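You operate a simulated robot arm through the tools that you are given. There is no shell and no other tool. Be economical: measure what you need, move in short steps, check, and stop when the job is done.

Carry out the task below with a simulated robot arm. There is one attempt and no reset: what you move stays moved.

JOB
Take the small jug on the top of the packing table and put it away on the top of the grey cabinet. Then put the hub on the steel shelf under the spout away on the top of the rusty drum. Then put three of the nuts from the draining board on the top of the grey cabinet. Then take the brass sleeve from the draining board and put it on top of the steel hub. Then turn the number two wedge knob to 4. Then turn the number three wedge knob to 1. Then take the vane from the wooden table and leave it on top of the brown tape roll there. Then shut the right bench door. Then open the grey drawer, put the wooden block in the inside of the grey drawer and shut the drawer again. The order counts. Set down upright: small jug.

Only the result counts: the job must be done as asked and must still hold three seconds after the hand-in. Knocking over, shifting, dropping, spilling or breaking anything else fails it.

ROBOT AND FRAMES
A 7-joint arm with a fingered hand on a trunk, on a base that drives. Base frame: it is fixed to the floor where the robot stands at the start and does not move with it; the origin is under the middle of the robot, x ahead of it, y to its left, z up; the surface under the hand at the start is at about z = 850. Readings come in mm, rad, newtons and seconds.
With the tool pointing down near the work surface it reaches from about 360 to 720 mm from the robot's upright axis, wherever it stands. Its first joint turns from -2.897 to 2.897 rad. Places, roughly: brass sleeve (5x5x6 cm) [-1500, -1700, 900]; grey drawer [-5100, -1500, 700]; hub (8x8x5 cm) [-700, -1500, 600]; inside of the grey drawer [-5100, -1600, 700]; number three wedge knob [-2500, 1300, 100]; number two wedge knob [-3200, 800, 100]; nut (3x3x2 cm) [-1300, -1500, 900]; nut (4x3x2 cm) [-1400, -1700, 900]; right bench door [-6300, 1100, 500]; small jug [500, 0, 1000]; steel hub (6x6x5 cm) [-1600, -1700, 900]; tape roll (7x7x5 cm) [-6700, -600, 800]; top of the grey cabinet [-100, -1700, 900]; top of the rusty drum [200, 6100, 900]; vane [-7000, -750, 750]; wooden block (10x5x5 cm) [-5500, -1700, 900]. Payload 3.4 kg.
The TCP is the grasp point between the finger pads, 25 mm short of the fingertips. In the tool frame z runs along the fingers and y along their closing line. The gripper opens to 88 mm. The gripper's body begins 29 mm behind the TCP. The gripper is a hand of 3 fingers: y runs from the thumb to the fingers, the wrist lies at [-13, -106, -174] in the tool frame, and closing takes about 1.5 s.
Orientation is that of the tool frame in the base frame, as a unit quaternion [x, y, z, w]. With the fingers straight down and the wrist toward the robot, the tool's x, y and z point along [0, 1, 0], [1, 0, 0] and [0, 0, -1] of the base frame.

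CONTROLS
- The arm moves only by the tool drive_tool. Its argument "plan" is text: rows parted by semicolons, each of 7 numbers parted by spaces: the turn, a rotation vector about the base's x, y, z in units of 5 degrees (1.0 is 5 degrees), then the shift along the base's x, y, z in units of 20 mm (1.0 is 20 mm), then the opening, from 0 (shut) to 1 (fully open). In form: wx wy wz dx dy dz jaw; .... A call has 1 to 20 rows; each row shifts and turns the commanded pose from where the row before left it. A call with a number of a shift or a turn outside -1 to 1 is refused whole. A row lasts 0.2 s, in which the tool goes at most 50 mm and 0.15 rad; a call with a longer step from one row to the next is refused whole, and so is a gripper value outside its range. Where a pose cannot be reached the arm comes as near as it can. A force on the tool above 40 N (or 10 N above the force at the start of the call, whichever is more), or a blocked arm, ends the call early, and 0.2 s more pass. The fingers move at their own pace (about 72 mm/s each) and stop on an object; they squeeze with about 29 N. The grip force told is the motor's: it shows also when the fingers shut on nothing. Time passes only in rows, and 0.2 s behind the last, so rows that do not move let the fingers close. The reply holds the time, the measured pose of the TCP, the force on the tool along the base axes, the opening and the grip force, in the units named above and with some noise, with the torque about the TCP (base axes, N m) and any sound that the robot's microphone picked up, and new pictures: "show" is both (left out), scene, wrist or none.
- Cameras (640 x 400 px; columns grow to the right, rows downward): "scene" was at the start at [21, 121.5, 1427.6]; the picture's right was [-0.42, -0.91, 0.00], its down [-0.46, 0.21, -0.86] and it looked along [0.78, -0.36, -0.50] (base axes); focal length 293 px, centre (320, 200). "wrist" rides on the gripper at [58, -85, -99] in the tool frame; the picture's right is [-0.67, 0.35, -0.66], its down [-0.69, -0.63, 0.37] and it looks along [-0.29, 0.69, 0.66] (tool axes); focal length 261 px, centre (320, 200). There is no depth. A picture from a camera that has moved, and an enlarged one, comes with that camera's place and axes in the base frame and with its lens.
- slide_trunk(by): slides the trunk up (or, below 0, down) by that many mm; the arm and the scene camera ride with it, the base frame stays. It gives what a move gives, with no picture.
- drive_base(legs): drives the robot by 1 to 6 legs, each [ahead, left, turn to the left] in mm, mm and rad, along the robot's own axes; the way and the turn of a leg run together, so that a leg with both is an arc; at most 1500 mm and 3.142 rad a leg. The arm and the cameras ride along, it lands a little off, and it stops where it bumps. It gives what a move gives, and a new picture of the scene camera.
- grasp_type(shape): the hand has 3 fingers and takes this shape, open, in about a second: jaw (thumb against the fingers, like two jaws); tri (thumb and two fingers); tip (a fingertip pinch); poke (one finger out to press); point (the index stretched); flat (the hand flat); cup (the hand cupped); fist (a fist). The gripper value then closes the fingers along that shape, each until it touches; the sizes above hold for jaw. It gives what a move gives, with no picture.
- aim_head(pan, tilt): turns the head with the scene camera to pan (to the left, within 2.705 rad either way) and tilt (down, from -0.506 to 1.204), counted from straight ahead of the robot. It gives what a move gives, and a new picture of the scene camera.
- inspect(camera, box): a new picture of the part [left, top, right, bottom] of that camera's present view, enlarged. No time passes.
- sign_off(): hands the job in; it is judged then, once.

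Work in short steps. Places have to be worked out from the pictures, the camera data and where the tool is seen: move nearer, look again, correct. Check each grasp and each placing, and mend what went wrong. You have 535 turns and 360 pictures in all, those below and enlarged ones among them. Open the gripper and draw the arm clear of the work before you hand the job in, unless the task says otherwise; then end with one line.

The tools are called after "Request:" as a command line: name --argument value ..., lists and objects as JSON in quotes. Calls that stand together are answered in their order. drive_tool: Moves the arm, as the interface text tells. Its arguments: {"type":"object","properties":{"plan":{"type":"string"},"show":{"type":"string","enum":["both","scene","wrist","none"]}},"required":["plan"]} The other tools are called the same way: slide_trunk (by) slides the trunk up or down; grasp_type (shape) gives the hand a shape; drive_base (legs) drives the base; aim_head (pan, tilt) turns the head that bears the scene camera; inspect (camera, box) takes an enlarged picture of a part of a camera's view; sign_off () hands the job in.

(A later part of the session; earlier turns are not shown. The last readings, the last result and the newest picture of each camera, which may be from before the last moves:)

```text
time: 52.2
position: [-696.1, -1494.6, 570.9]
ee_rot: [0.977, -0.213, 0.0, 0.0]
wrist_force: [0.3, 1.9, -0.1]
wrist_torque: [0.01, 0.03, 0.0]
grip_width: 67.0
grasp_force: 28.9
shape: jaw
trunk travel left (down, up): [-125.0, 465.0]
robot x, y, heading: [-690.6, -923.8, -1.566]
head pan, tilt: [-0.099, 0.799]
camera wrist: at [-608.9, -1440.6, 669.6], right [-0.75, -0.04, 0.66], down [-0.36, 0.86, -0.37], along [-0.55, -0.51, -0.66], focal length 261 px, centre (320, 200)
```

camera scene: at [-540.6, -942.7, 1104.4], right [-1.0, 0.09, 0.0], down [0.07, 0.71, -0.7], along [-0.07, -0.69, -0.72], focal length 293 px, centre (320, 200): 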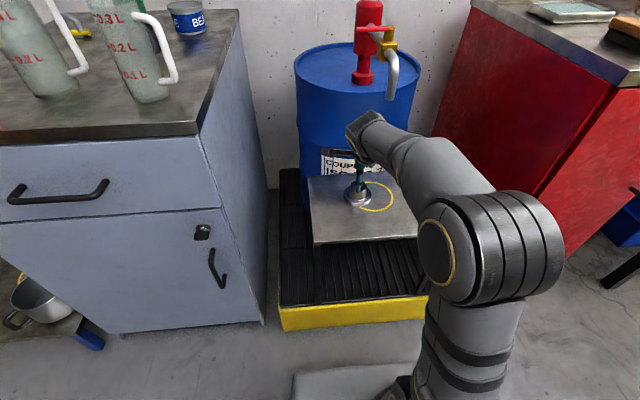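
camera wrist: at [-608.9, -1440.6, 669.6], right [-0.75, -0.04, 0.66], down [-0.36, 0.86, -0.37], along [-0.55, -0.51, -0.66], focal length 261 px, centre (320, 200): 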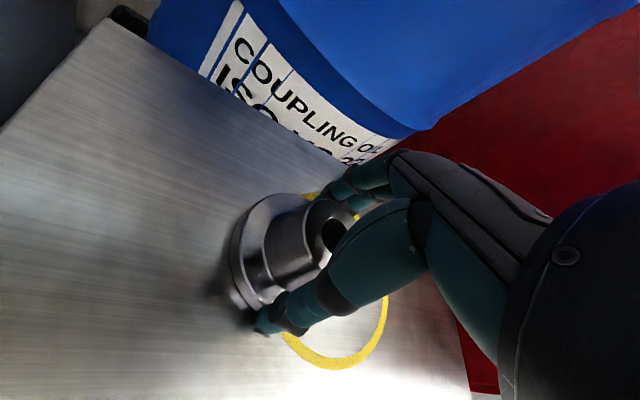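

The grip stopped at 67 mm, so the tips are probably on the flange rim. I lift 10 mm to test the hold.

Request:
drive_tool --plan "0 0 0 0 0 0.25 0;0 0 0 0 0 0.25 0;0 0 0 0 0 0 0;0 0 0 0 0 0 0" --show "both"

```text
time: 53.2
position: [-696.2, -1494.7, 580.6]
ee_rot: [0.977, -0.214, 0.0, 0.0]
wrist_force: [-0.4, -0.1, -6.0]
wrist_torque: [-0.01, 0.03, -0.01]
grip_width: 67.0
grasp_force: 29.0
shape: jaw
trunk travel left (down, up): [-125.0, 465.0]
robot x, y, heading: [-688.7, -925.9, -1.564]
head pan, tilt: [-0.099, 0.799]
camera scene: at [-540.6, -943.2, 1104.3], right [-1.0, 0.09, 0.0], down [0.07, 0.71, -0.7], along [-0.07, -0.69, -0.72], focal length 293 px, centre (320, 200)
camera wrist: at [-608.7, -1441.2, 680.0], right [-0.75, -0.04, 0.66], down [-0.36, 0.86, -0.37], along [-0.55, -0.51, -0.66], focal length 261 px, centre (320, 200)
```

scene: 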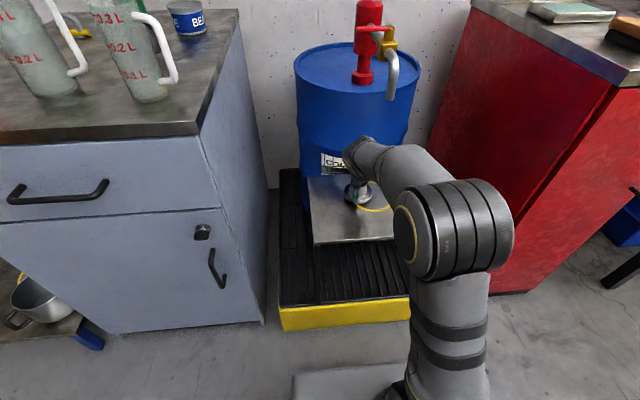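
wrist: 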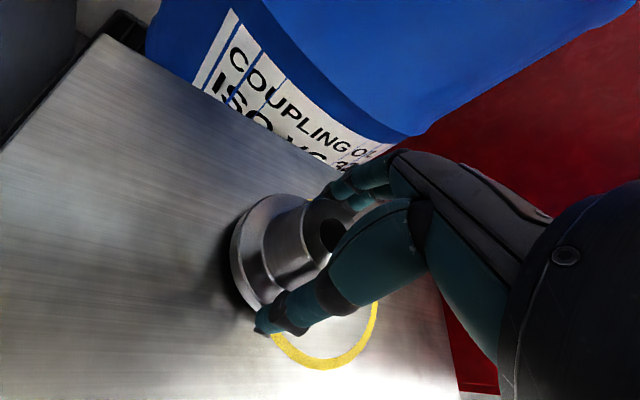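

The hub is off the shelf (about 6 N) and held level. I raise it a bit, slide out from under the spout, then go up.

Request:
drive_tool --plan "0 0 0 0 0 0.8 0;0 0 0 0 0 0.8 0;0 0 0 0 0 0.4 0;0 0 0 0 0.7 0 0;0 0 0 0 1 0 0;0 0 0 0 1 0 0;0 0 0 0 1 0 0;0 0 0 0 1 0 0;0 0 0 0 1 0 0;0 0 0 0 1 0 0;0 0 0 0 1 0 0;0 0 0 0 0.6 0.5 0;0 0 0 0 0 1 0;0 0 0 0 0 1 0;0 0 0 0 0 1 0;0 0 0 0 0 1 0;0 0 0 0 0 1 0;0 0 0 0 0 0.5 0;0 0 0 0 0 0 0" --show "both"

```text
time: 57.2
position: [-694.9, -1329.6, 741.9]
ee_rot: [0.977, -0.213, 0.0, -0.001]
wrist_force: [-0.4, -0.3, -5.9]
wrist_torque: [-0.03, 0.03, 0.03]
grip_width: 66.9
grasp_force: 29.5
shape: jaw
trunk travel left (down, up): [-125.0, 465.0]
robot x, y, heading: [-692.3, -922.7, -1.563]
head pan, tilt: [-0.099, 0.799]
camera scene: at [-540.6, -943.0, 1104.3], right [-1.0, 0.09, 0.0], down [0.07, 0.71, -0.7], along [-0.07, -0.69, -0.72], focal length 293 px, centre (320, 200)
camera wrist: at [-607.5, -1274.6, 841.4], right [-0.75, -0.04, 0.66], down [-0.36, 0.86, -0.36], along [-0.55, -0.51, -0.66], focal length 261 px, centre (320, 200)
```

scene: 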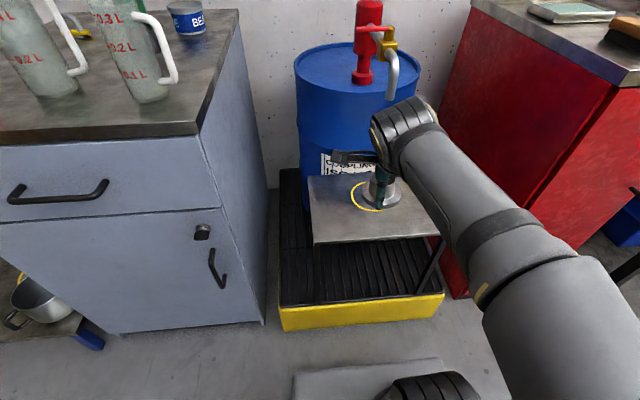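
wrist: 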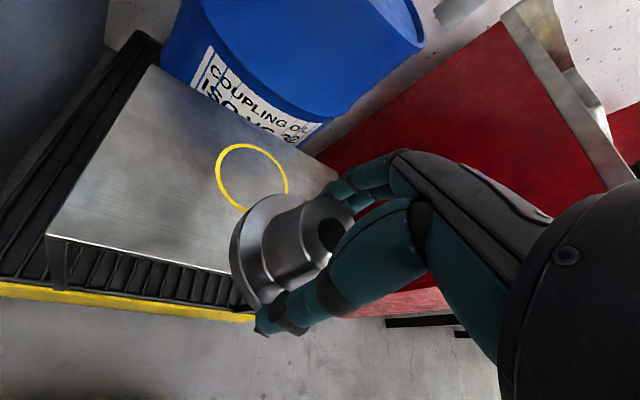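

The hub came out cleanly. I back away, raise the trunk and look toward the rusty drum (+y).

Request:
drive_base --legs '[[-300, 0, 0]]'

Request:
slide_trunk --by 300

Request:
aim_head --pan 2.6 --tilt 0.3

Request:
aim_head --pan -2.6 --tilt 0.3

```text
time: 59.3
position: [-698.8, -1029.0, 740.9]
ee_rot: [0.977, -0.215, -0.001, -0.001]
wrist_force: [-0.7, 0.2, -7.0]
wrist_torque: [0.01, 0.04, -0.01]
grip_width: 67.2
grasp_force: 28.9
shape: jaw
trunk travel left (down, up): [-125.0, 465.0]
robot x, y, heading: [-695.6, -625.4, -1.574]
head pan, tilt: [-0.099, 0.799]
camera scene: at [-541.8, -643.8, 1104.3], right [-1.0, 0.1, 0.0], down [0.07, 0.71, -0.7], along [-0.07, -0.69, -0.72], focal length 293 px, centre (320, 200)
```

scene: 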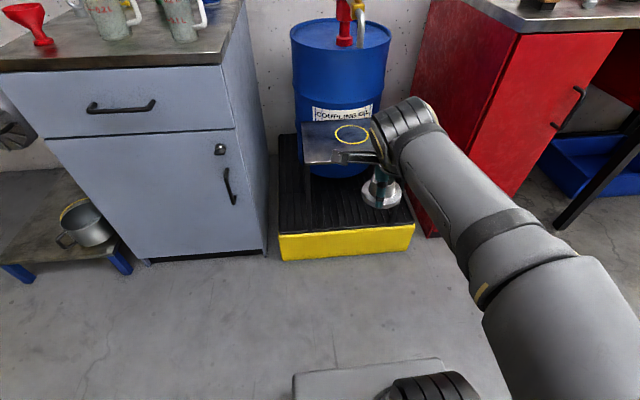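

```text
time: 62.3
position: [-697.5, -1030.0, 1041.8]
ee_rot: [0.976, -0.216, 0.0, -0.001]
wrist_force: [-0.1, 0.9, -6.1]
wrist_torque: [-0.03, 0.0, -0.01]
grip_width: 67.0
grasp_force: 28.9
shape: jaw
trunk travel left (down, up): [-425.0, 165.0]
robot x, y, heading: [-688.3, -623.9, -1.573]
head pan, tilt: [-0.099, 0.799]
```

```text
time: 64.7
position: [-697.1, -1029.2, 1041.5]
ee_rot: [0.977, -0.215, 0.0, 0.0]
wrist_force: [0.3, 0.5, -6.3]
wrist_torque: [-0.03, 0.0, 0.02]
grip_width: 67.5
grasp_force: 29.3
shape: jaw
trunk travel left (down, up): [-425.0, 165.0]
robot x, y, heading: [-692.4, -624.1, -1.567]
head pan, tilt: [2.601, 0.3]
camera scene: at [-485.9, -483.5, 1448.7], right [0.86, -0.51, 0.0], down [-0.15, -0.25, -0.96], along [0.49, 0.82, -0.3], focal length 293 px, centre (320, 200)
```

scene: 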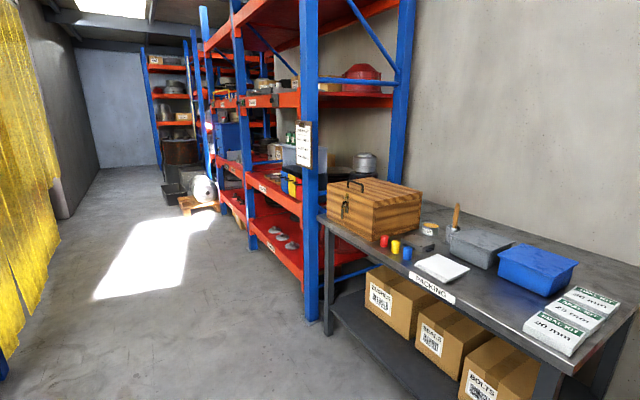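

```text
time: 68.8
position: [-698.4, -1029.4, 1040.9]
ee_rot: [0.977, -0.215, 0.0, -0.001]
wrist_force: [-0.4, -0.2, -5.8]
wrist_torque: [0.01, 0.01, -0.03]
grip_width: 67.2
grasp_force: 29.0
shape: jaw
trunk travel left (down, up): [-425.0, 165.0]
robot x, y, heading: [-691.5, -624.4, -1.573]
head pan, tilt: [-2.601, 0.3]
camera scene: at [-582.2, -483.6, 1448.7], right [0.86, 0.52, 0.0], down [0.15, -0.25, -0.96], along [-0.49, 0.82, -0.3], focal length 293 px, centre (320, 200)
```

scene: 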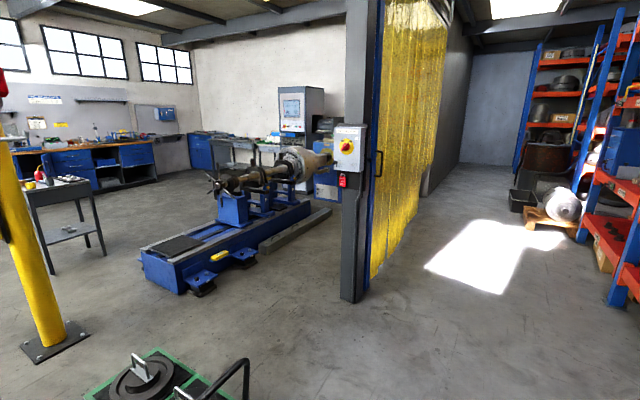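

The rusty drum looks to be at the far end of the aisle. I look closer.

Request:
inspect --camera "scene" --box '[480, 80, 640, 240]'

```text
2.50 times, centred on (560, 160) of scene
camera zoom: at [-582.2, -483.6, 1448.7], right [0.86, 0.52, 0.0], down [0.15, -0.25, -0.96], along [-0.49, 0.82, -0.3], focal length 733 px, centre (-280, 300)
```

zoom: 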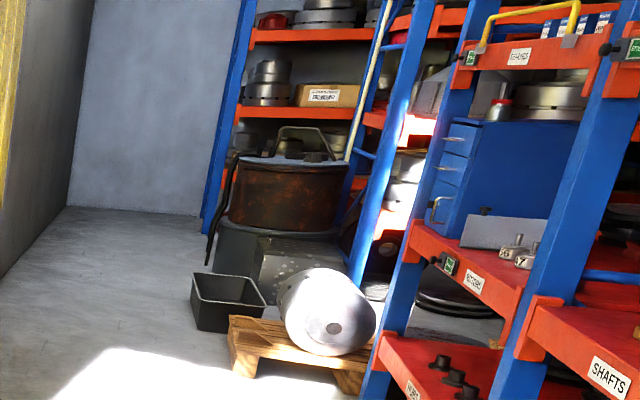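

The drum stands at the end of the aisle. The aisle is clear for x between about -1400 and -270, so I turn around and drive along x≈-690.

Request:
drive_base --legs '[[0, 0, 3.14], [1500, 0, 0], [1500, 0, 0]]'

Request:
aim_head --pan -0.15 --tilt 0.35

```text
time: 90.6
position: [-817.8, 2758.8, 1041.8]
ee_rot: [0.204, 0.979, -0.001, 0.0]
wrist_force: [0.0, 0.3, -6.5]
wrist_torque: [0.01, -0.02, -0.02]
grip_width: 67.1
grasp_force: 29.2
shape: jaw
trunk travel left (down, up): [-425.0, 165.0]
robot x, y, heading: [-814.3, 2356.7, 1.598]
head pan, tilt: [-2.601, 0.3]
camera scene: at [-922.8, 2214.0, 1448.8], right [-0.84, -0.54, 0.0], down [-0.16, 0.25, -0.96], along [0.51, -0.81, -0.3], focal length 293 px, centre (320, 200)
```

scene: 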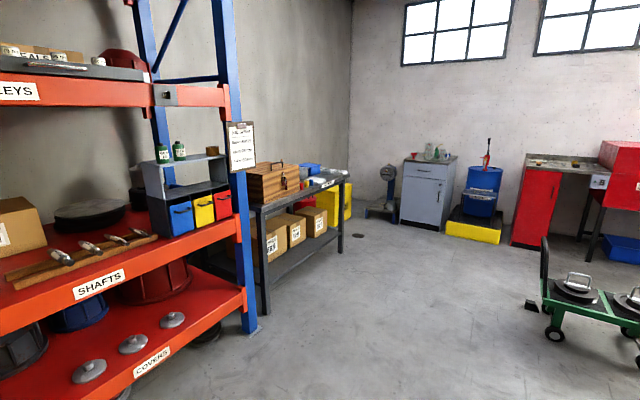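

```text
time: 92.8
position: [-817.4, 2759.0, 1040.5]
ee_rot: [0.202, 0.979, -0.001, 0.0]
wrist_force: [0.1, -0.2, -5.8]
wrist_torque: [0.04, 0.0, -0.01]
grip_width: 67.3
grasp_force: 28.7
shape: jaw
trunk travel left (down, up): [-425.0, 165.0]
robot x, y, heading: [-815.1, 2358.9, 1.597]
head pan, tilt: [-0.15, 0.351]
camera scene: at [-961.2, 2385.2, 1444.0], right [0.99, -0.12, 0.0], down [-0.04, -0.34, -0.94], along [0.12, 0.93, -0.34], focal length 293 px, centre (320, 200)
```

scene: 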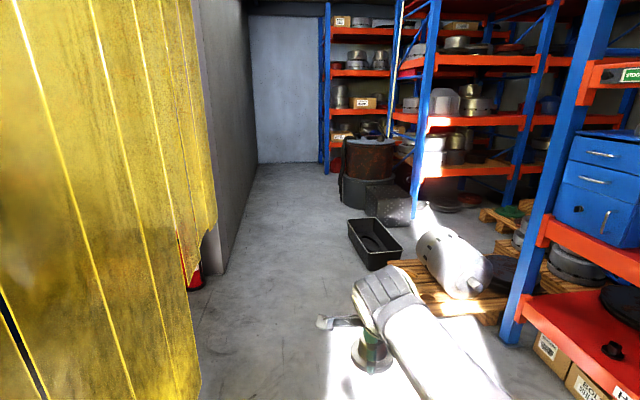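

The way ahead is clear of the tray (x > -260). I drive on to y≈6100 and turn right to face the drum.

Request:
drive_base --legs '[[1500, 0, -0.027], [1500, 0, 0], [650, 0, 0], [0, 0, -1.57]]'

Request:
aim_head --pan 0.1 --tilt 0.55

```text
time: 114.0
position: [-435.1, 5951.1, 1040.6]
ee_rot: [0.838, 0.546, 0.0, 0.0]
wrist_force: [0.3, 0.6, -5.9]
wrist_torque: [0.01, -0.01, 0.0]
grip_width: 66.7
grasp_force: 28.6
shape: jaw
trunk travel left (down, up): [-425.0, 165.0]
robot x, y, heading: [-837.2, 5947.5, 0.024]
head pan, tilt: [-0.15, 0.351]
camera scene: at [-809.8, 6096.7, 1444.0], right [-0.13, -0.99, 0.0], down [-0.34, 0.04, -0.94], along [0.93, -0.12, -0.34], focal length 293 px, centre (320, 200)
```

scene: 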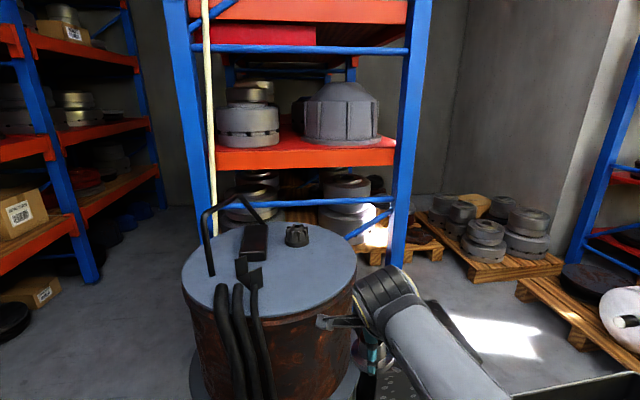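

```text
time: 114.8
position: [-434.1, 5950.5, 1041.4]
ee_rot: [0.838, 0.546, -0.001, 0.0]
wrist_force: [-0.5, -0.5, -5.5]
wrist_torque: [-0.01, 0.0, -0.01]
grip_width: 67.1
grasp_force: 29.0
shape: jaw
trunk travel left (down, up): [-425.0, 165.0]
robot x, y, heading: [-838.1, 5947.8, 0.021]
head pan, tilt: [0.099, 0.55]
camera scene: at [-812.9, 6119.5, 1425.8], right [0.12, -0.99, 0.0], down [-0.52, -0.06, -0.85], along [0.85, 0.1, -0.52], focal length 293 px, centre (320, 200)
```

scene: 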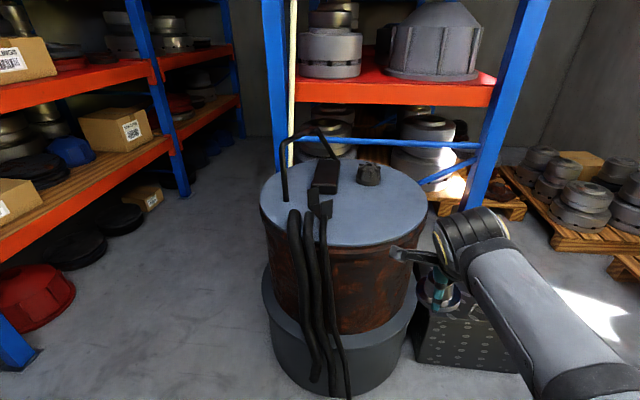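

The drum top is at z≈900, centred near [104, 6138], with a fixture and hoses on its left. The free spot is near [-40, 6040], so I drive 200 mm ahead.

Request:
drive_base --legs '[[200, 0, 0]]'

Request:
aim_head --pan 0.0 --tilt 0.7

```text
time: 116.4
position: [-232.8, 5956.1, 1040.9]
ee_rot: [0.838, 0.546, 0.0, -0.001]
wrist_force: [0.7, 0.3, -5.7]
wrist_torque: [-0.02, -0.04, 0.03]
grip_width: 66.9
grasp_force: 28.5
shape: jaw
trunk travel left (down, up): [-425.0, 165.0]
robot x, y, heading: [-636.3, 5959.7, 0.022]
head pan, tilt: [0.099, 0.55]
camera scene: at [-610.8, 6123.8, 1425.7], right [0.12, -0.99, 0.0], down [-0.52, -0.06, -0.85], along [0.85, 0.1, -0.52], focal length 293 px, centre (320, 200)
```

scene: 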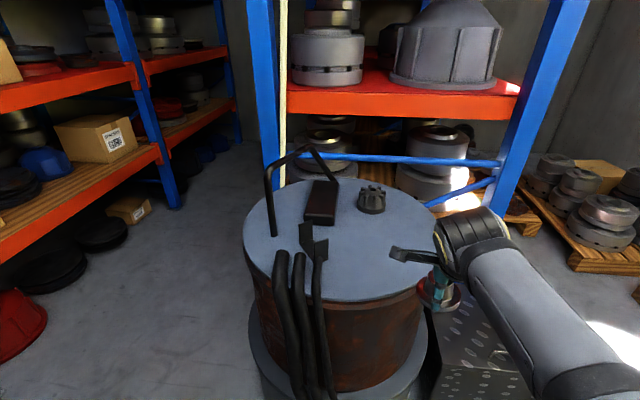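

```text
time: 117.1
position: [-232.7, 5956.2, 1041.4]
ee_rot: [0.838, 0.546, 0.0, -0.001]
wrist_force: [-0.2, 0.1, -6.0]
wrist_torque: [-0.05, 0.0, -0.03]
grip_width: 66.7
grasp_force: 29.0
shape: jaw
trunk travel left (down, up): [-425.0, 165.0]
robot x, y, heading: [-635.3, 5954.6, 0.022]
head pan, tilt: [0.0, 0.7]
camera scene: at [-615.3, 6114.8, 1412.6], right [0.02, -1.0, 0.0], down [-0.64, -0.01, -0.77], along [0.76, 0.02, -0.64], focal length 293 px, centre (320, 200)
```

scene: 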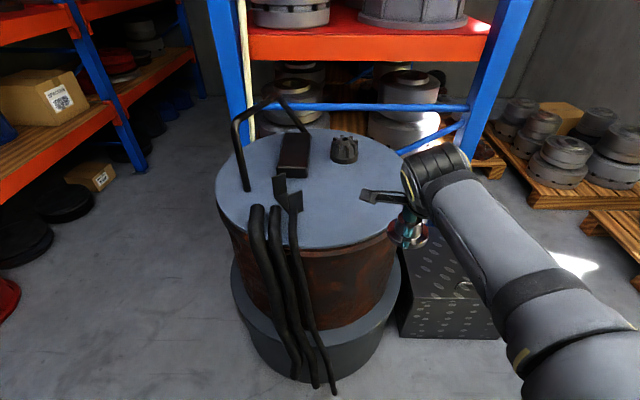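

I move over [-40, 6040] at the current height.

Request:
drive_tool --plan "0 0 0 0.96 0.42 0 0;0 0 0 0.96 0.42 0 0;0 0 0 0.96 0.42 0 0;0 0 0 0.96 0.42 0 0;0 0 0 0.96 0.42 0 0;0 0 0 0.96 0.42 0 0;0 0 0 0.96 0.42 0 0;0 0 0 0.96 0.42 0 0;0 0 0 0.96 0.42 0 0;0 0 0 0.96 0.42 0 0;0 0 0 0 0 -1 0;0 0 0 0 0 -1 0;0 0 0 0 0 0 0"

```text
time: 119.9
position: [-41.2, 6040.6, 1002.4]
ee_rot: [0.837, 0.546, -0.001, 0.0]
wrist_force: [0.6, 0.1, -5.1]
wrist_torque: [-0.02, 0.01, -0.02]
grip_width: 66.8
grasp_force: 28.7
shape: jaw
trunk travel left (down, up): [-425.0, 165.0]
robot x, y, heading: [-634.6, 5948.8, 0.017]
head pan, tilt: [0.0, 0.7]
camera scene: at [-615.0, 6114.9, 1412.6], right [0.02, -1.0, 0.0], down [-0.64, -0.01, -0.76], along [0.76, 0.02, -0.64], focal length 293 px, centre (320, 200)
camera wrist: at [-95.2, 6129.2, 1101.5], right [0.05, -0.75, 0.66], down [-0.85, -0.37, -0.36], along [0.52, -0.54, -0.66], focal length 261 px, centre (320, 200)
```

scene: 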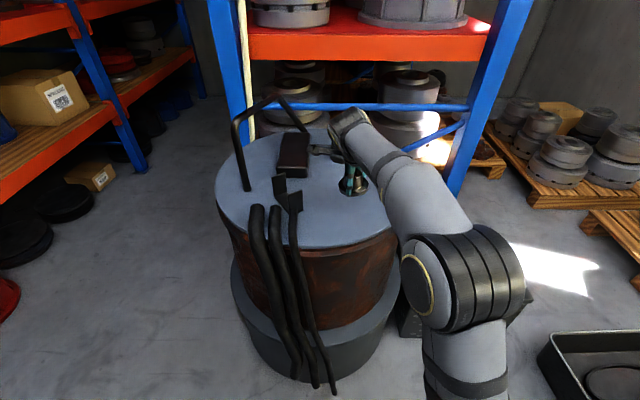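
wrist: 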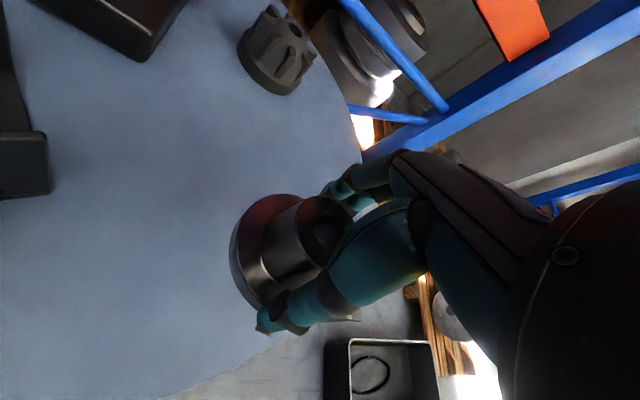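

The hub is clear of the fixture. I lower gently until contact.

Request:
drive_tool --plan "0 0 0 0 0 -0.5 0;0 0 0 0 0 -0.5 0;0 0 0 0 0 -0.4 0;0 0 0 0 0 -0.25 0;0 0 0 0 0 -0.25 0;0 0 0 0 0 -0.25 0;0 0 0 0 0 -0.25 0;0 0 0 0 0 0 0" --show "none"

```text
time: 121.7
position: [-40.4, 6040.0, 951.4]
ee_rot: [0.838, 0.546, -0.001, 0.0]
wrist_force: [-1.1, -0.8, -6.1]
wrist_torque: [-0.01, -0.01, -0.01]
grip_width: 67.2
grasp_force: 28.9
shape: jaw
trunk travel left (down, up): [-425.0, 165.0]
robot x, y, heading: [-638.0, 5956.1, 0.023]
head pan, tilt: [0.0, 0.7]
```

Request:
drive_tool --plan "0 0 0 0 0 -0.2 0;0 0 0 0 0 -0.2 0;0 0 0 0 0 -0.2 0;0 0 0 0 0 -0.2 0;0 0 0 0 0 -0.2 0;0 0 0 0 0 0 0" --show "wrist"

```text
time: 123.1
position: [-40.2, 6040.6, 933.2]
ee_rot: [0.838, 0.546, -0.001, -0.001]
wrist_force: [0.1, 0.3, -6.1]
wrist_torque: [-0.04, -0.02, 0.01]
grip_width: 66.7
grasp_force: 29.1
shape: jaw
trunk travel left (down, up): [-425.0, 165.0]
robot x, y, heading: [-637.5, 5952.1, 0.02]
head pan, tilt: [0.0, 0.7]
camera wrist: at [-94.7, 6128.5, 1032.8], right [0.05, -0.75, 0.66], down [-0.85, -0.37, -0.36], along [0.52, -0.54, -0.66], focal length 261 px, centre (320, 200)
```

wrist: 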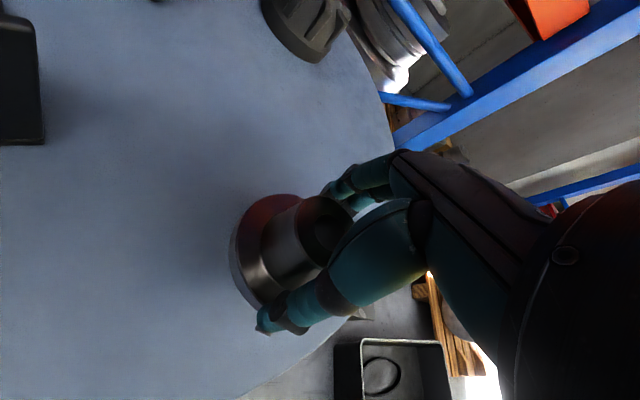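

No contact yet. I keep lowering.

Request:
drive_tool --plan "0 0 0 0 0 -0.2 0;0 0 0 0 0 -0.2 0;0 0 0 0 0 -0.2 0;0 0 0 0 0 -0.2 0;0 0 0 0 0 -0.2 0;0 0 0 0 0 -0.2 0;0 0 0 0 0 -0.2 0;0 0 0 0 0 -0.2 0;0 0 0 0 0 0 0" --show "wrist"

```text
time: 125.1
position: [-39.3, 6039.0, 900.8]
ee_rot: [0.837, 0.547, -0.001, 0.0]
wrist_force: [-0.1, -0.5, -6.7]
wrist_torque: [-0.03, -0.03, -0.01]
grip_width: 66.9
grasp_force: 28.8
shape: jaw
trunk travel left (down, up): [-425.0, 165.0]
robot x, y, heading: [-635.1, 5958.7, 0.019]
head pan, tilt: [0.0, 0.7]
camera wrist: at [-94.7, 6127.7, 1000.3], right [0.05, -0.75, 0.66], down [-0.85, -0.37, -0.36], along [0.52, -0.54, -0.66], focal length 261 px, centre (320, 200)
```

wrist: 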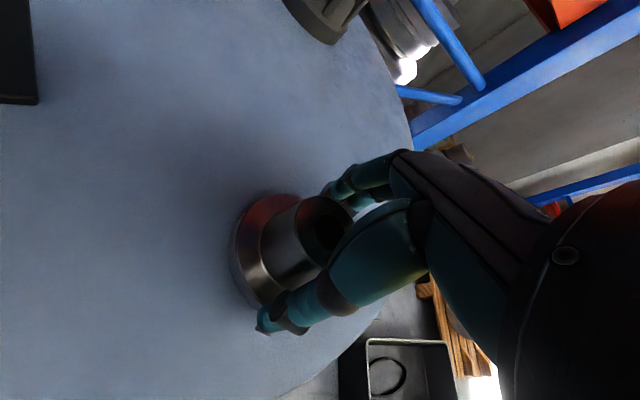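

The drum top is lower than I judged (about 840), so its true centre is near x≈200. I raise a bit, move 100 mm further in from the rim, and lower again.

Request:
drive_tool --plan "0 0 0 0 0 0.8 0;0 0 0 1 0.2 0 0;0 0 0 1 0.2 0 0;0 0 0 1 0.2 0 0;0 0 0 1 0.2 0 0;0 0 0 1 0.2 0 0;0 0 0 0 0 -0.6 0;0 0 0 0 0 -0.2 0;0 0 0 0 0 -0.2 0;0 0 0 0 0 -0.2 0;0 0 0 0 0 0 0"

```text
time: 127.5
position: [58.2, 6059.3, 898.8]
ee_rot: [0.838, 0.546, 0.005, 0.002]
wrist_force: [1.3, -1.8, 34.8]
wrist_torque: [0.23, 0.31, -0.01]
grip_width: 36.6
grasp_force: 29.1
shape: jaw
trunk travel left (down, up): [-425.0, 165.0]
robot x, y, heading: [-632.6, 5955.2, 0.022]
head pan, tilt: [0.0, 0.7]
camera scene: at [-619.9, 6113.9, 1413.2], right [0.02, -1.0, 0.0], down [-0.64, -0.01, -0.77], along [0.77, 0.02, -0.64], focal length 293 px, centre (320, 200)
camera wrist: at [2.7, 6147.7, 998.5], right [0.04, -0.75, 0.65], down [-0.85, -0.37, -0.37], along [0.53, -0.54, -0.66], focal length 261 px, centre (320, 200)
```

scene: 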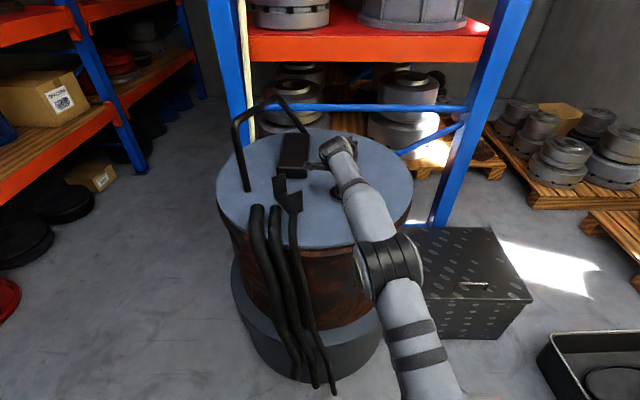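
wrist: 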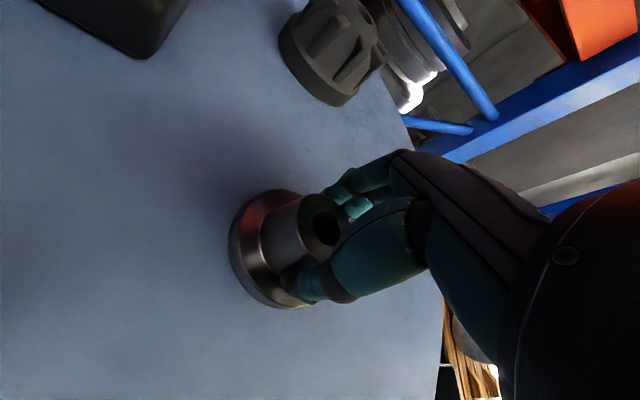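

The hub touched down and the fingers slipped from the flange to the boss, with the hub sitting flat. I ease up and open.

Request:
drive_tool --plan "0 0 0 0 0 0.2 0.3;0 0 0 0 0 0 0.6;0 0 0 0 0 0 1;0 0 0 0 0 0 1;0 0 0 0 0 0 1;0 0 0 0 0 0 1;0 0 0 0 0 0 1" --show "wrist"

```text
time: 129.1
position: [59.0, 6060.1, 896.9]
ee_rot: [0.838, 0.546, -0.001, -0.001]
wrist_force: [0.0, 1.2, 0.0]
wrist_torque: [-0.01, -0.02, -0.03]
grip_width: 87.8
grasp_force: 0.1
shape: jaw
trunk travel left (down, up): [-425.0, 165.0]
robot x, y, heading: [-636.9, 5956.2, 0.017]
head pan, tilt: [0.0, 0.7]
camera wrist: at [5.0, 6148.1, 995.9], right [0.05, -0.75, 0.66], down [-0.85, -0.37, -0.36], along [0.52, -0.54, -0.66], focal length 261 px, centre (320, 200)
```

wrist: 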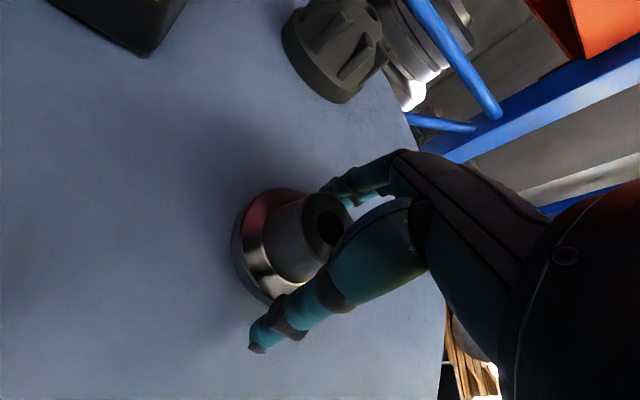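

Open. I raise straight up and check.

Request:
drive_tool --plan "0 0 0 0 0 0.5 1;0 0 0 0 0 0.8 1;0 0 0 0 0 1 1;0 0 0 0 0 1 1;0 0 0 0 0 1 1;0 0 0 0 0 1 1;0 0 0 0 0 1 1;0 0 0 0 0 1 1;0 0 0 -1 0 0.3 1;0 0 0 -1 0 0 1;0 0 0 -1 0 0 1;0 0 0 -1 0 0 1;0 0 0 -1 0 0 1;0 0 0 -1 -0.5 0 1;0 0 0 -1 -0.5 0 1;0 0 0 -1 -0.5 0 1;0 0 0 -1 -0.5 0 1;0 0 0 0 0 0 1"

```text
time: 132.9
position: [-28.6, 6046.2, 1113.4]
ee_rot: [0.837, 0.547, -0.001, -0.001]
wrist_force: [-0.1, -0.4, 0.6]
wrist_torque: [0.01, -0.01, 0.02]
grip_width: 87.7
grasp_force: 0.1
shape: jaw
out of reach, approached as far as the arm can: row 4, 5, 6, 7, 8, 9, 10, 11, 12, 13, 14, 15, 16, 17
trunk travel left (down, up): [-425.0, 165.0]
robot x, y, heading: [-639.2, 5953.1, 0.023]
head pan, tilt: [0.0, 0.7]
camera scene: at [-615.8, 6114.7, 1412.6], right [0.02, -1.0, 0.0], down [-0.64, -0.01, -0.77], along [0.76, 0.02, -0.64], focal length 293 px, centre (320, 200)
camera wrist: at [-83.0, 6135.2, 1214.5], right [0.05, -0.75, 0.66], down [-0.85, -0.37, -0.36], along [0.52, -0.54, -0.66], focal length 261 px, centre (320, 200)
```

scene: 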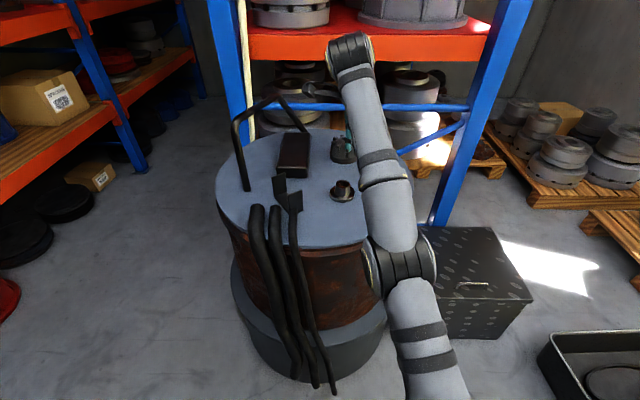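
wrist: 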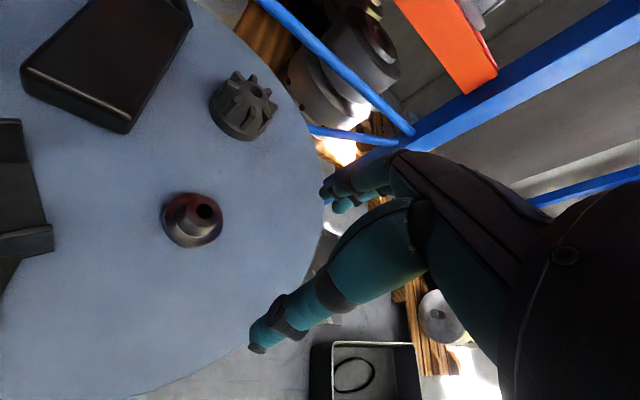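

The hub stands on the drum. I retract the arm to a compact pose, back up, and head toward the draining board.

Request:
drive_tool --plan "0 0 0 -1 -0.4 0 1;0 0 0 -1 -0.4 0 1;0 0 0 -1 -0.4 0 1;0 0 0 -1 -0.4 0 1;0 0 0 -1 -0.4 0 1;0 0 0 -1 -0.4 0 1;0 0 0 -1 -0.4 0 1;0 0 0 -1 -0.4 0 1;0 0 0 -1 -0.4 0 1;0 0 0 0 0 0 1" --show "none"

Request:
drive_base --legs '[[-220, 0, 0], [0, 0, -1.59]]'

```text
time: 135.1
position: [-107.5, 6001.5, 1210.6]
ee_rot: [0.837, 0.547, -0.002, -0.001]
wrist_force: [-0.4, 0.4, -0.4]
wrist_torque: [-0.01, -0.02, 0.03]
grip_width: 87.7
grasp_force: 0.1
shape: jaw
out of reach, approached as far as the arm can: row 1, 2, 3, 4, 5, 6, 7, 8, 9
trunk travel left (down, up): [-425.0, 165.0]
robot x, y, heading: [-636.3, 5954.8, 0.02]
head pan, tilt: [0.0, 0.7]
```

```text
time: 140.7
position: [-828.5, 5419.6, 1209.3]
ee_rot: [0.975, -0.223, 0.0, -0.002]
wrist_force: [0.3, 0.1, 0.0]
wrist_torque: [0.0, 0.0, 0.0]
grip_width: 87.6
grasp_force: 0.0
shape: jaw
trunk travel left (down, up): [-425.0, 165.0]
robot x, y, heading: [-856.8, 5946.6, -1.581]
head pan, tilt: [0.0, 0.7]
camera scene: at [-699.6, 5924.4, 1412.6], right [-1.0, 0.01, 0.0], down [0.01, 0.64, -0.76], along [-0.01, -0.76, -0.64], focal length 293 px, centre (320, 200)
```

scene: 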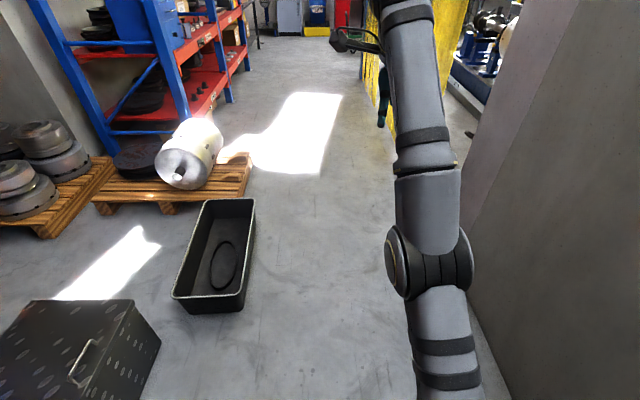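

The aisle back is clear. I drive back down it to y≈-800.

Request:
drive_base --legs '[[1500, 0, 0.01], [1500, 0, 0], [1500, 0, 0], [1500, 0, 0], [700, 0, 0]]'

Request:
aim_head --pan -0.6 --tilt 0.65

Request:
aim_head --pan -1.6 --tilt 0.6

```text
time: 172.8
position: [-774.1, -1310.3, 1209.7]
ee_rot: [0.98, -0.2, 0.0, -0.002]
wrist_force: [0.3, 0.9, 0.3]
wrist_torque: [-0.02, 0.01, 0.01]
grip_width: 87.5
grasp_force: 0.2
shape: jaw
trunk travel left (down, up): [-425.0, 165.0]
robot x, y, heading: [-826.0, -787.2, -1.534]
head pan, tilt: [0.0, 0.7]
camera scene: at [-667.4, -801.0, 1412.6], right [-1.0, -0.03, 0.0], down [-0.02, 0.64, -0.76], along [0.03, -0.76, -0.64], focal length 293 px, centre (320, 200)
```

scene: 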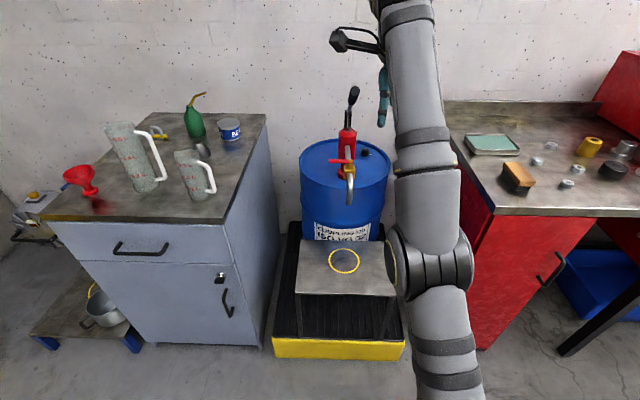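

```text
time: 173.8
position: [-772.6, -1309.3, 1209.6]
ee_rot: [0.98, -0.2, -0.001, -0.001]
wrist_force: [-0.7, -0.1, -0.1]
wrist_torque: [0.03, -0.03, 0.02]
grip_width: 88.0
grasp_force: 0.1
shape: jaw
trunk travel left (down, up): [-425.0, 165.0]
robot x, y, heading: [-824.1, -784.9, -1.536]
head pan, tilt: [-0.6, 0.649]
camera scene: at [-716.8, -789.2, 1416.9], right [-0.84, 0.54, 0.0], down [0.32, 0.51, -0.8], along [-0.43, -0.67, -0.6], focal length 293 px, centre (320, 200)
```

scene: 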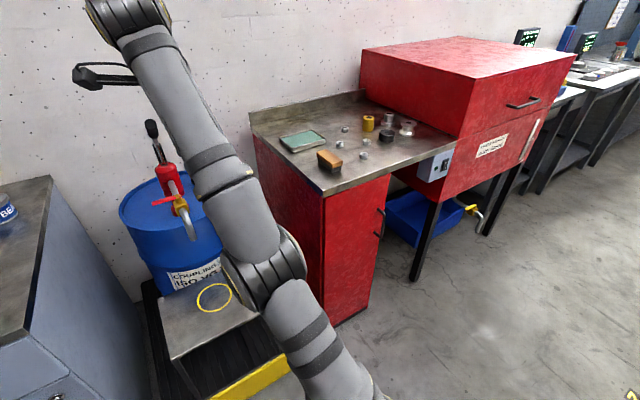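

```text
time: 175.1
position: [-774.2, -1310.7, 1209.2]
ee_rot: [0.98, -0.2, -0.001, -0.001]
wrist_force: [0.5, -0.3, 0.3]
wrist_torque: [0.05, 0.0, -0.02]
grip_width: 87.7
grasp_force: 0.0
shape: jaw
trunk travel left (down, up): [-425.0, 165.0]
robot x, y, heading: [-827.3, -783.7, -1.539]
head pan, tilt: [-1.6, 0.6]
camera scene: at [-758.6, -716.3, 1421.2], right [0.0, 1.0, 0.0], down [0.56, 0.0, -0.83], along [-0.83, 0.0, -0.56], focal length 293 px, centre (320, 200)
```

scene: 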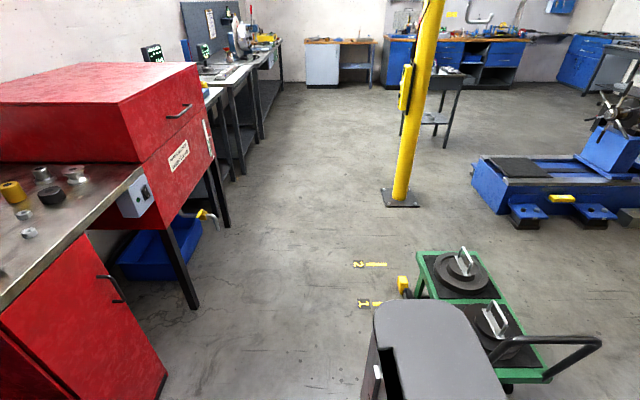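

I move in front of the draining board and look down at it.

Request:
drive_base --legs '[[0, -520, -0.035], [130, 0, 0]]'

Request:
aim_head --pan -0.15 --tilt 0.75

```text
time: 179.1
position: [-1330.5, -1447.6, 1209.8]
ee_rot: [0.975, -0.222, 0.0, -0.002]
wrist_force: [0.6, 0.4, -0.4]
wrist_torque: [0.01, -0.03, 0.01]
grip_width: 87.3
grasp_force: 0.0
shape: jaw
trunk travel left (down, up): [-425.0, 165.0]
robot x, y, heading: [-1366.7, -911.8, -1.585]
head pan, tilt: [-1.6, 0.6]
camera scene: at [-1289.2, -854.5, 1421.2], right [0.04, 1.0, 0.0], down [0.56, -0.02, -0.83], along [-0.82, 0.04, -0.56], focal length 293 px, centre (320, 200)
```

scene: 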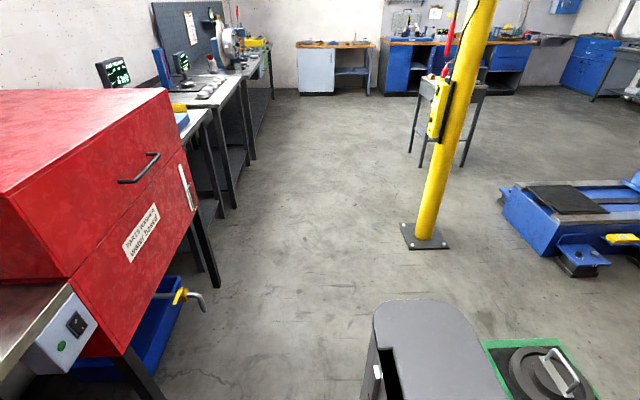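

```text
time: 180.6
position: [-1331.1, -1447.7, 1209.6]
ee_rot: [0.975, -0.223, -0.001, -0.002]
wrist_force: [-0.2, -0.2, 0.3]
wrist_torque: [0.02, 0.0, 0.03]
grip_width: 87.6
grasp_force: 0.0
shape: jaw
trunk travel left (down, up): [-425.0, 165.0]
robot x, y, heading: [-1360.5, -920.2, -1.585]
head pan, tilt: [-0.15, 0.75]
camera scene: at [-1214.3, -939.6, 1408.4], right [-0.99, 0.16, 0.0], down [0.11, 0.67, -0.73], along [-0.12, -0.72, -0.68], focal length 293 px, centre (320, 200)
```

scene: 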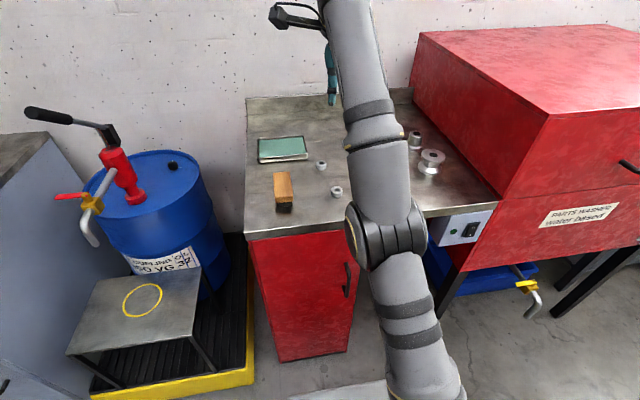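

The arm blocks the view, so I use the wrist camera with a zero-move call.

Request:
drive_tool --plan "0 0 0 0 0 0 1" --show "wrist"

Request:
inspect --camera "scene" --box '[240, 110, 460, 245]'

```text
time: 181.0
position: [-1330.6, -1448.2, 1210.4]
ee_rot: [0.975, -0.222, -0.001, -0.002]
wrist_force: [0.6, -1.0, 0.1]
wrist_torque: [0.02, 0.01, -0.01]
grip_width: 87.8
grasp_force: 0.0
shape: jaw
trunk travel left (down, up): [-425.0, 165.0]
robot x, y, heading: [-1357.3, -916.5, -1.585]
head pan, tilt: [-0.15, 0.75]
camera wrist: at [-1242.2, -1395.0, 1309.7], right [-0.75, -0.02, 0.66], down [-0.34, 0.87, -0.36], along [-0.56, -0.5, -0.66], focal length 261 px, centre (320, 200)
```

wrist: 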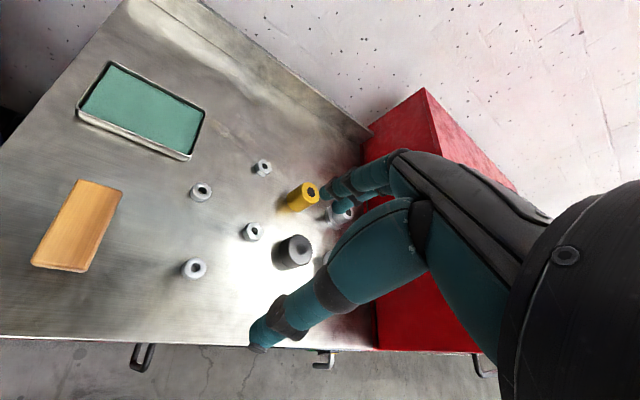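

```text
2.91 times, centred on (350, 178) of scene
camera zoom: at [-1214.3, -939.6, 1408.3], right [-0.99, 0.16, 0.0], down [0.11, 0.67, -0.73], along [-0.12, -0.72, -0.68], focal length 853 px, centre (233, 266)
```

zoom: 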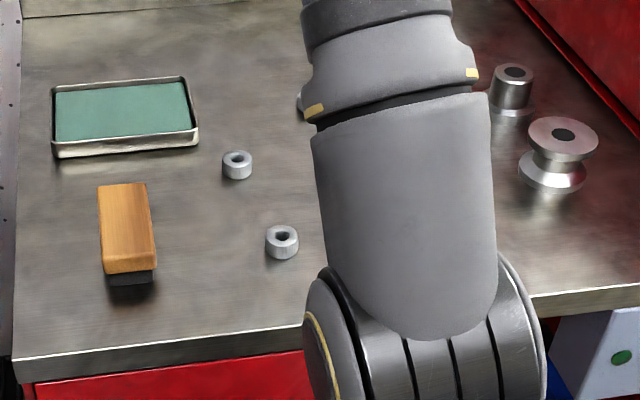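

There are four nuts. Two rays agree on nut tops at z≈910 (surface ≈ 890), with N1 (-1348,-1493), N2 (-1329,-1614), N3 (-1427,-1574) and N4 (-1426,-1713). I drive 60 mm ahead and come down over N1.

Request:
drive_base --legs '[[60, 0, 0.014]]'

Request:
drive_tool --plan "0 0 0 -0.2 0.2 -1 1;0 0 0 -0.2 0.2 -1 1;0 0 0 -0.2 0.2 -1 1;0 0 0 0 0 -1 1;0 0 0 0 0 -1 1;0 0 0 0 0 0 1" --show "wrist"

```text
time: 182.0
position: [-1323.7, -1507.1, 1208.8]
ee_rot: [0.976, -0.216, 0.0, -0.002]
wrist_force: [0.0, -0.2, 0.1]
wrist_torque: [-0.02, 0.03, 0.02]
grip_width: 87.8
grasp_force: 0.0
shape: jaw
trunk travel left (down, up): [-425.0, 165.0]
robot x, y, heading: [-1359.8, -974.6, -1.57]
head pan, tilt: [-0.15, 0.75]
camera scene: at [-1214.3, -997.3, 1408.3], right [-0.99, 0.15, 0.0], down [0.1, 0.67, -0.73], along [-0.11, -0.72, -0.68], focal length 293 px, centre (320, 200)
```

scene: 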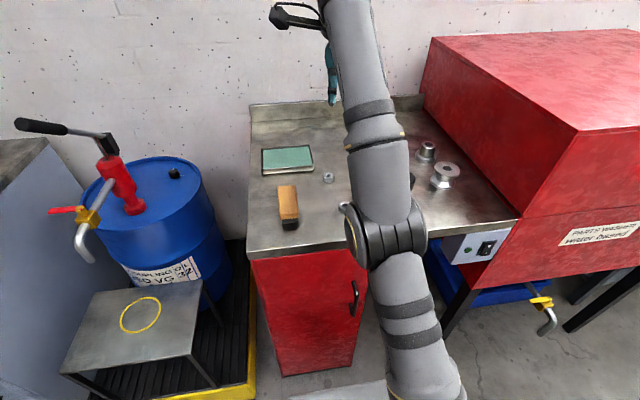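

```text
time: 183.4
position: [-1326.8, -1550.5, 1167.9]
ee_rot: [0.976, -0.218, -0.001, -0.003]
wrist_force: [1.0, -0.1, -0.3]
wrist_torque: [0.01, 0.0, -0.02]
grip_width: 87.9
grasp_force: 0.0
shape: jaw
out of reach, approached as far as the arm can: row 1, 2, 3, 4, 5
trunk travel left (down, up): [-425.0, 165.0]
robot x, y, heading: [-1360.5, -977.5, -1.566]
head pan, tilt: [-0.15, 0.75]
camera wrist: at [-1238.7, -1497.2, 1267.5], right [-0.75, -0.04, 0.66], down [-0.36, 0.86, -0.36], along [-0.55, -0.51, -0.66], focal length 261 px, centre (320, 200)
```

wrist: 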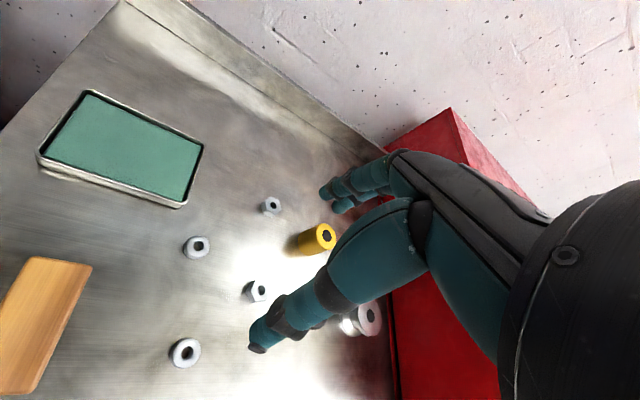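

The arm is nearly straight and slides along its reach limit. I move it down and outward over free space to get its elbow bend back.

Request:
drive_tool --plan "0 0 0 0 -0.8 -0.8 1;0 0 0 0 -0.8 -0.9 1;0 0 0 0 -0.7 -0.9 1;0 0 0 0 -0.5 -0.9 1;0 0 0 0 -0.3 -0.9 1;0 0 0 0 -0.2 -0.9 1;0 0 0 0 0 -0.9 1;0 0 0 0 0 0 1" --show "scene"

```text
time: 185.2
position: [-1324.8, -1632.6, 1054.1]
ee_rot: [0.976, -0.216, 0.0, -0.002]
wrist_force: [0.4, -0.1, 0.2]
wrist_torque: [0.01, -0.01, 0.0]
grip_width: 87.7
grasp_force: 0.0
shape: jaw
out of reach, approached as far as the arm can: row 5, 6, 7
trunk travel left (down, up): [-425.0, 165.0]
robot x, y, heading: [-1359.7, -975.5, -1.569]
head pan, tilt: [-0.15, 0.75]
camera scene: at [-1214.3, -996.9, 1408.3], right [-0.99, 0.15, 0.0], down [0.1, 0.67, -0.73], along [-0.11, -0.72, -0.68], focal length 293 px, centre (320, 200)
```

scene: 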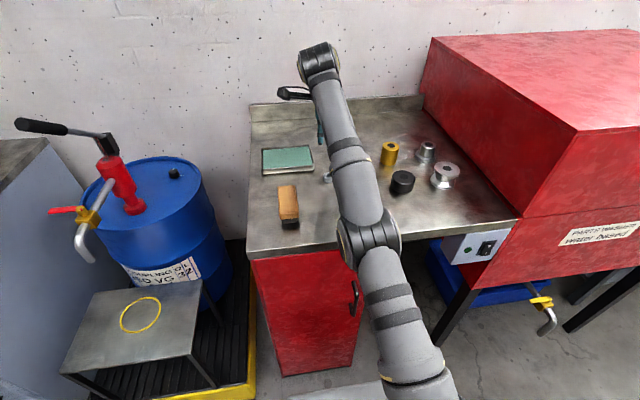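

Request:
drive_tool --plan "0 0 0 0 -0.4 -1 1;0 0 0 0 -0.4 -1 1;0 0 0 0 -0.3 -1 1;0 0 0 0 -0.2 -0.8 1;0 0 0 0 0.3 -0.3 1;0 0 0 0 0.6 0 1;0 0 0 0 0.8 0 1;0 0 0 0 0.8 0 1;0 0 0 0 0 0 1" --show "scene"

```text
time: 187.2
position: [-1319.6, -1664.4, 987.5]
ee_rot: [0.976, -0.216, -0.001, -0.001]
wrist_force: [0.2, -0.5, -0.1]
wrist_torque: [0.03, 0.01, -0.03]
grip_width: 87.7
grasp_force: 0.0
shape: jaw
out of reach, approached as far as the arm can: row 3, 5, 6, 7, 8
trunk travel left (down, up): [-425.0, 165.0]
robot x, y, heading: [-1356.9, -974.7, -1.569]
head pan, tilt: [-0.15, 0.75]
camera scene: at [-1214.3, -996.8, 1408.3], right [-0.99, 0.15, 0.0], down [0.1, 0.67, -0.73], along [-0.11, -0.72, -0.68], focal length 293 px, centre (320, 200)
```

scene: 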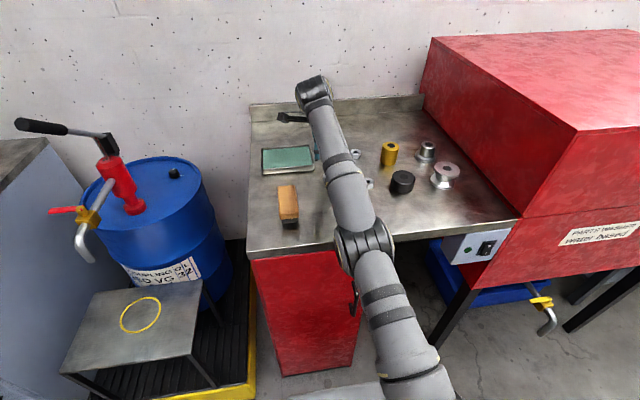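

Inward motion is still refused, so a wrist joint may be at its limit. I try turning the hand back to the neutral yaw.

Request:
drive_tool --plan "0 0 1 0 0 0 1;0 0 1 0 0 0 1;0 0 1 0 0 0 1;0 0 1 0 0 0 1;0 0 1 0 0 0 1;0 0 0 0 0.8 0 1;0 0 0 0 0.8 0 1;0 0 0 0 0.8 0 1;0 0 0 0 0 0 1" --show "scene"

```text
time: 189.2
position: [-1316.9, -1668.4, 998.0]
ee_rot: [1.0, 0.0, -0.001, -0.002]
wrist_force: [0.0, 0.5, 0.3]
wrist_torque: [0.03, 0.0, -0.02]
grip_width: 87.9
grasp_force: 0.1
shape: jaw
out of reach, approached as far as the arm can: row 2, 6, 7, 8
trunk travel left (down, up): [-425.0, 165.0]
robot x, y, heading: [-1358.1, -975.4, -1.568]
head pan, tilt: [-0.15, 0.75]
camera scene: at [-1214.3, -996.8, 1408.4], right [-0.99, 0.15, 0.0], down [0.1, 0.67, -0.73], along [-0.11, -0.72, -0.68], focal length 293 px, centre (320, 200)
```

scene: 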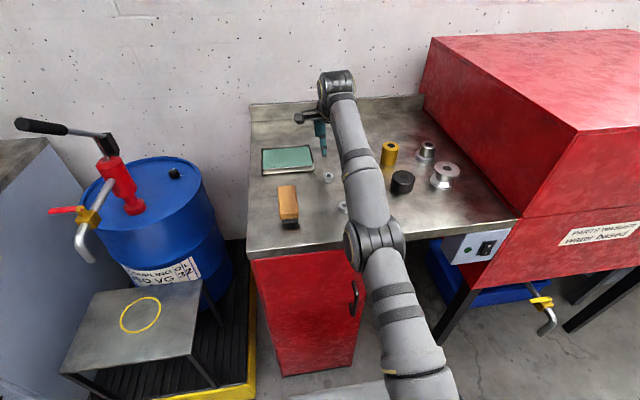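

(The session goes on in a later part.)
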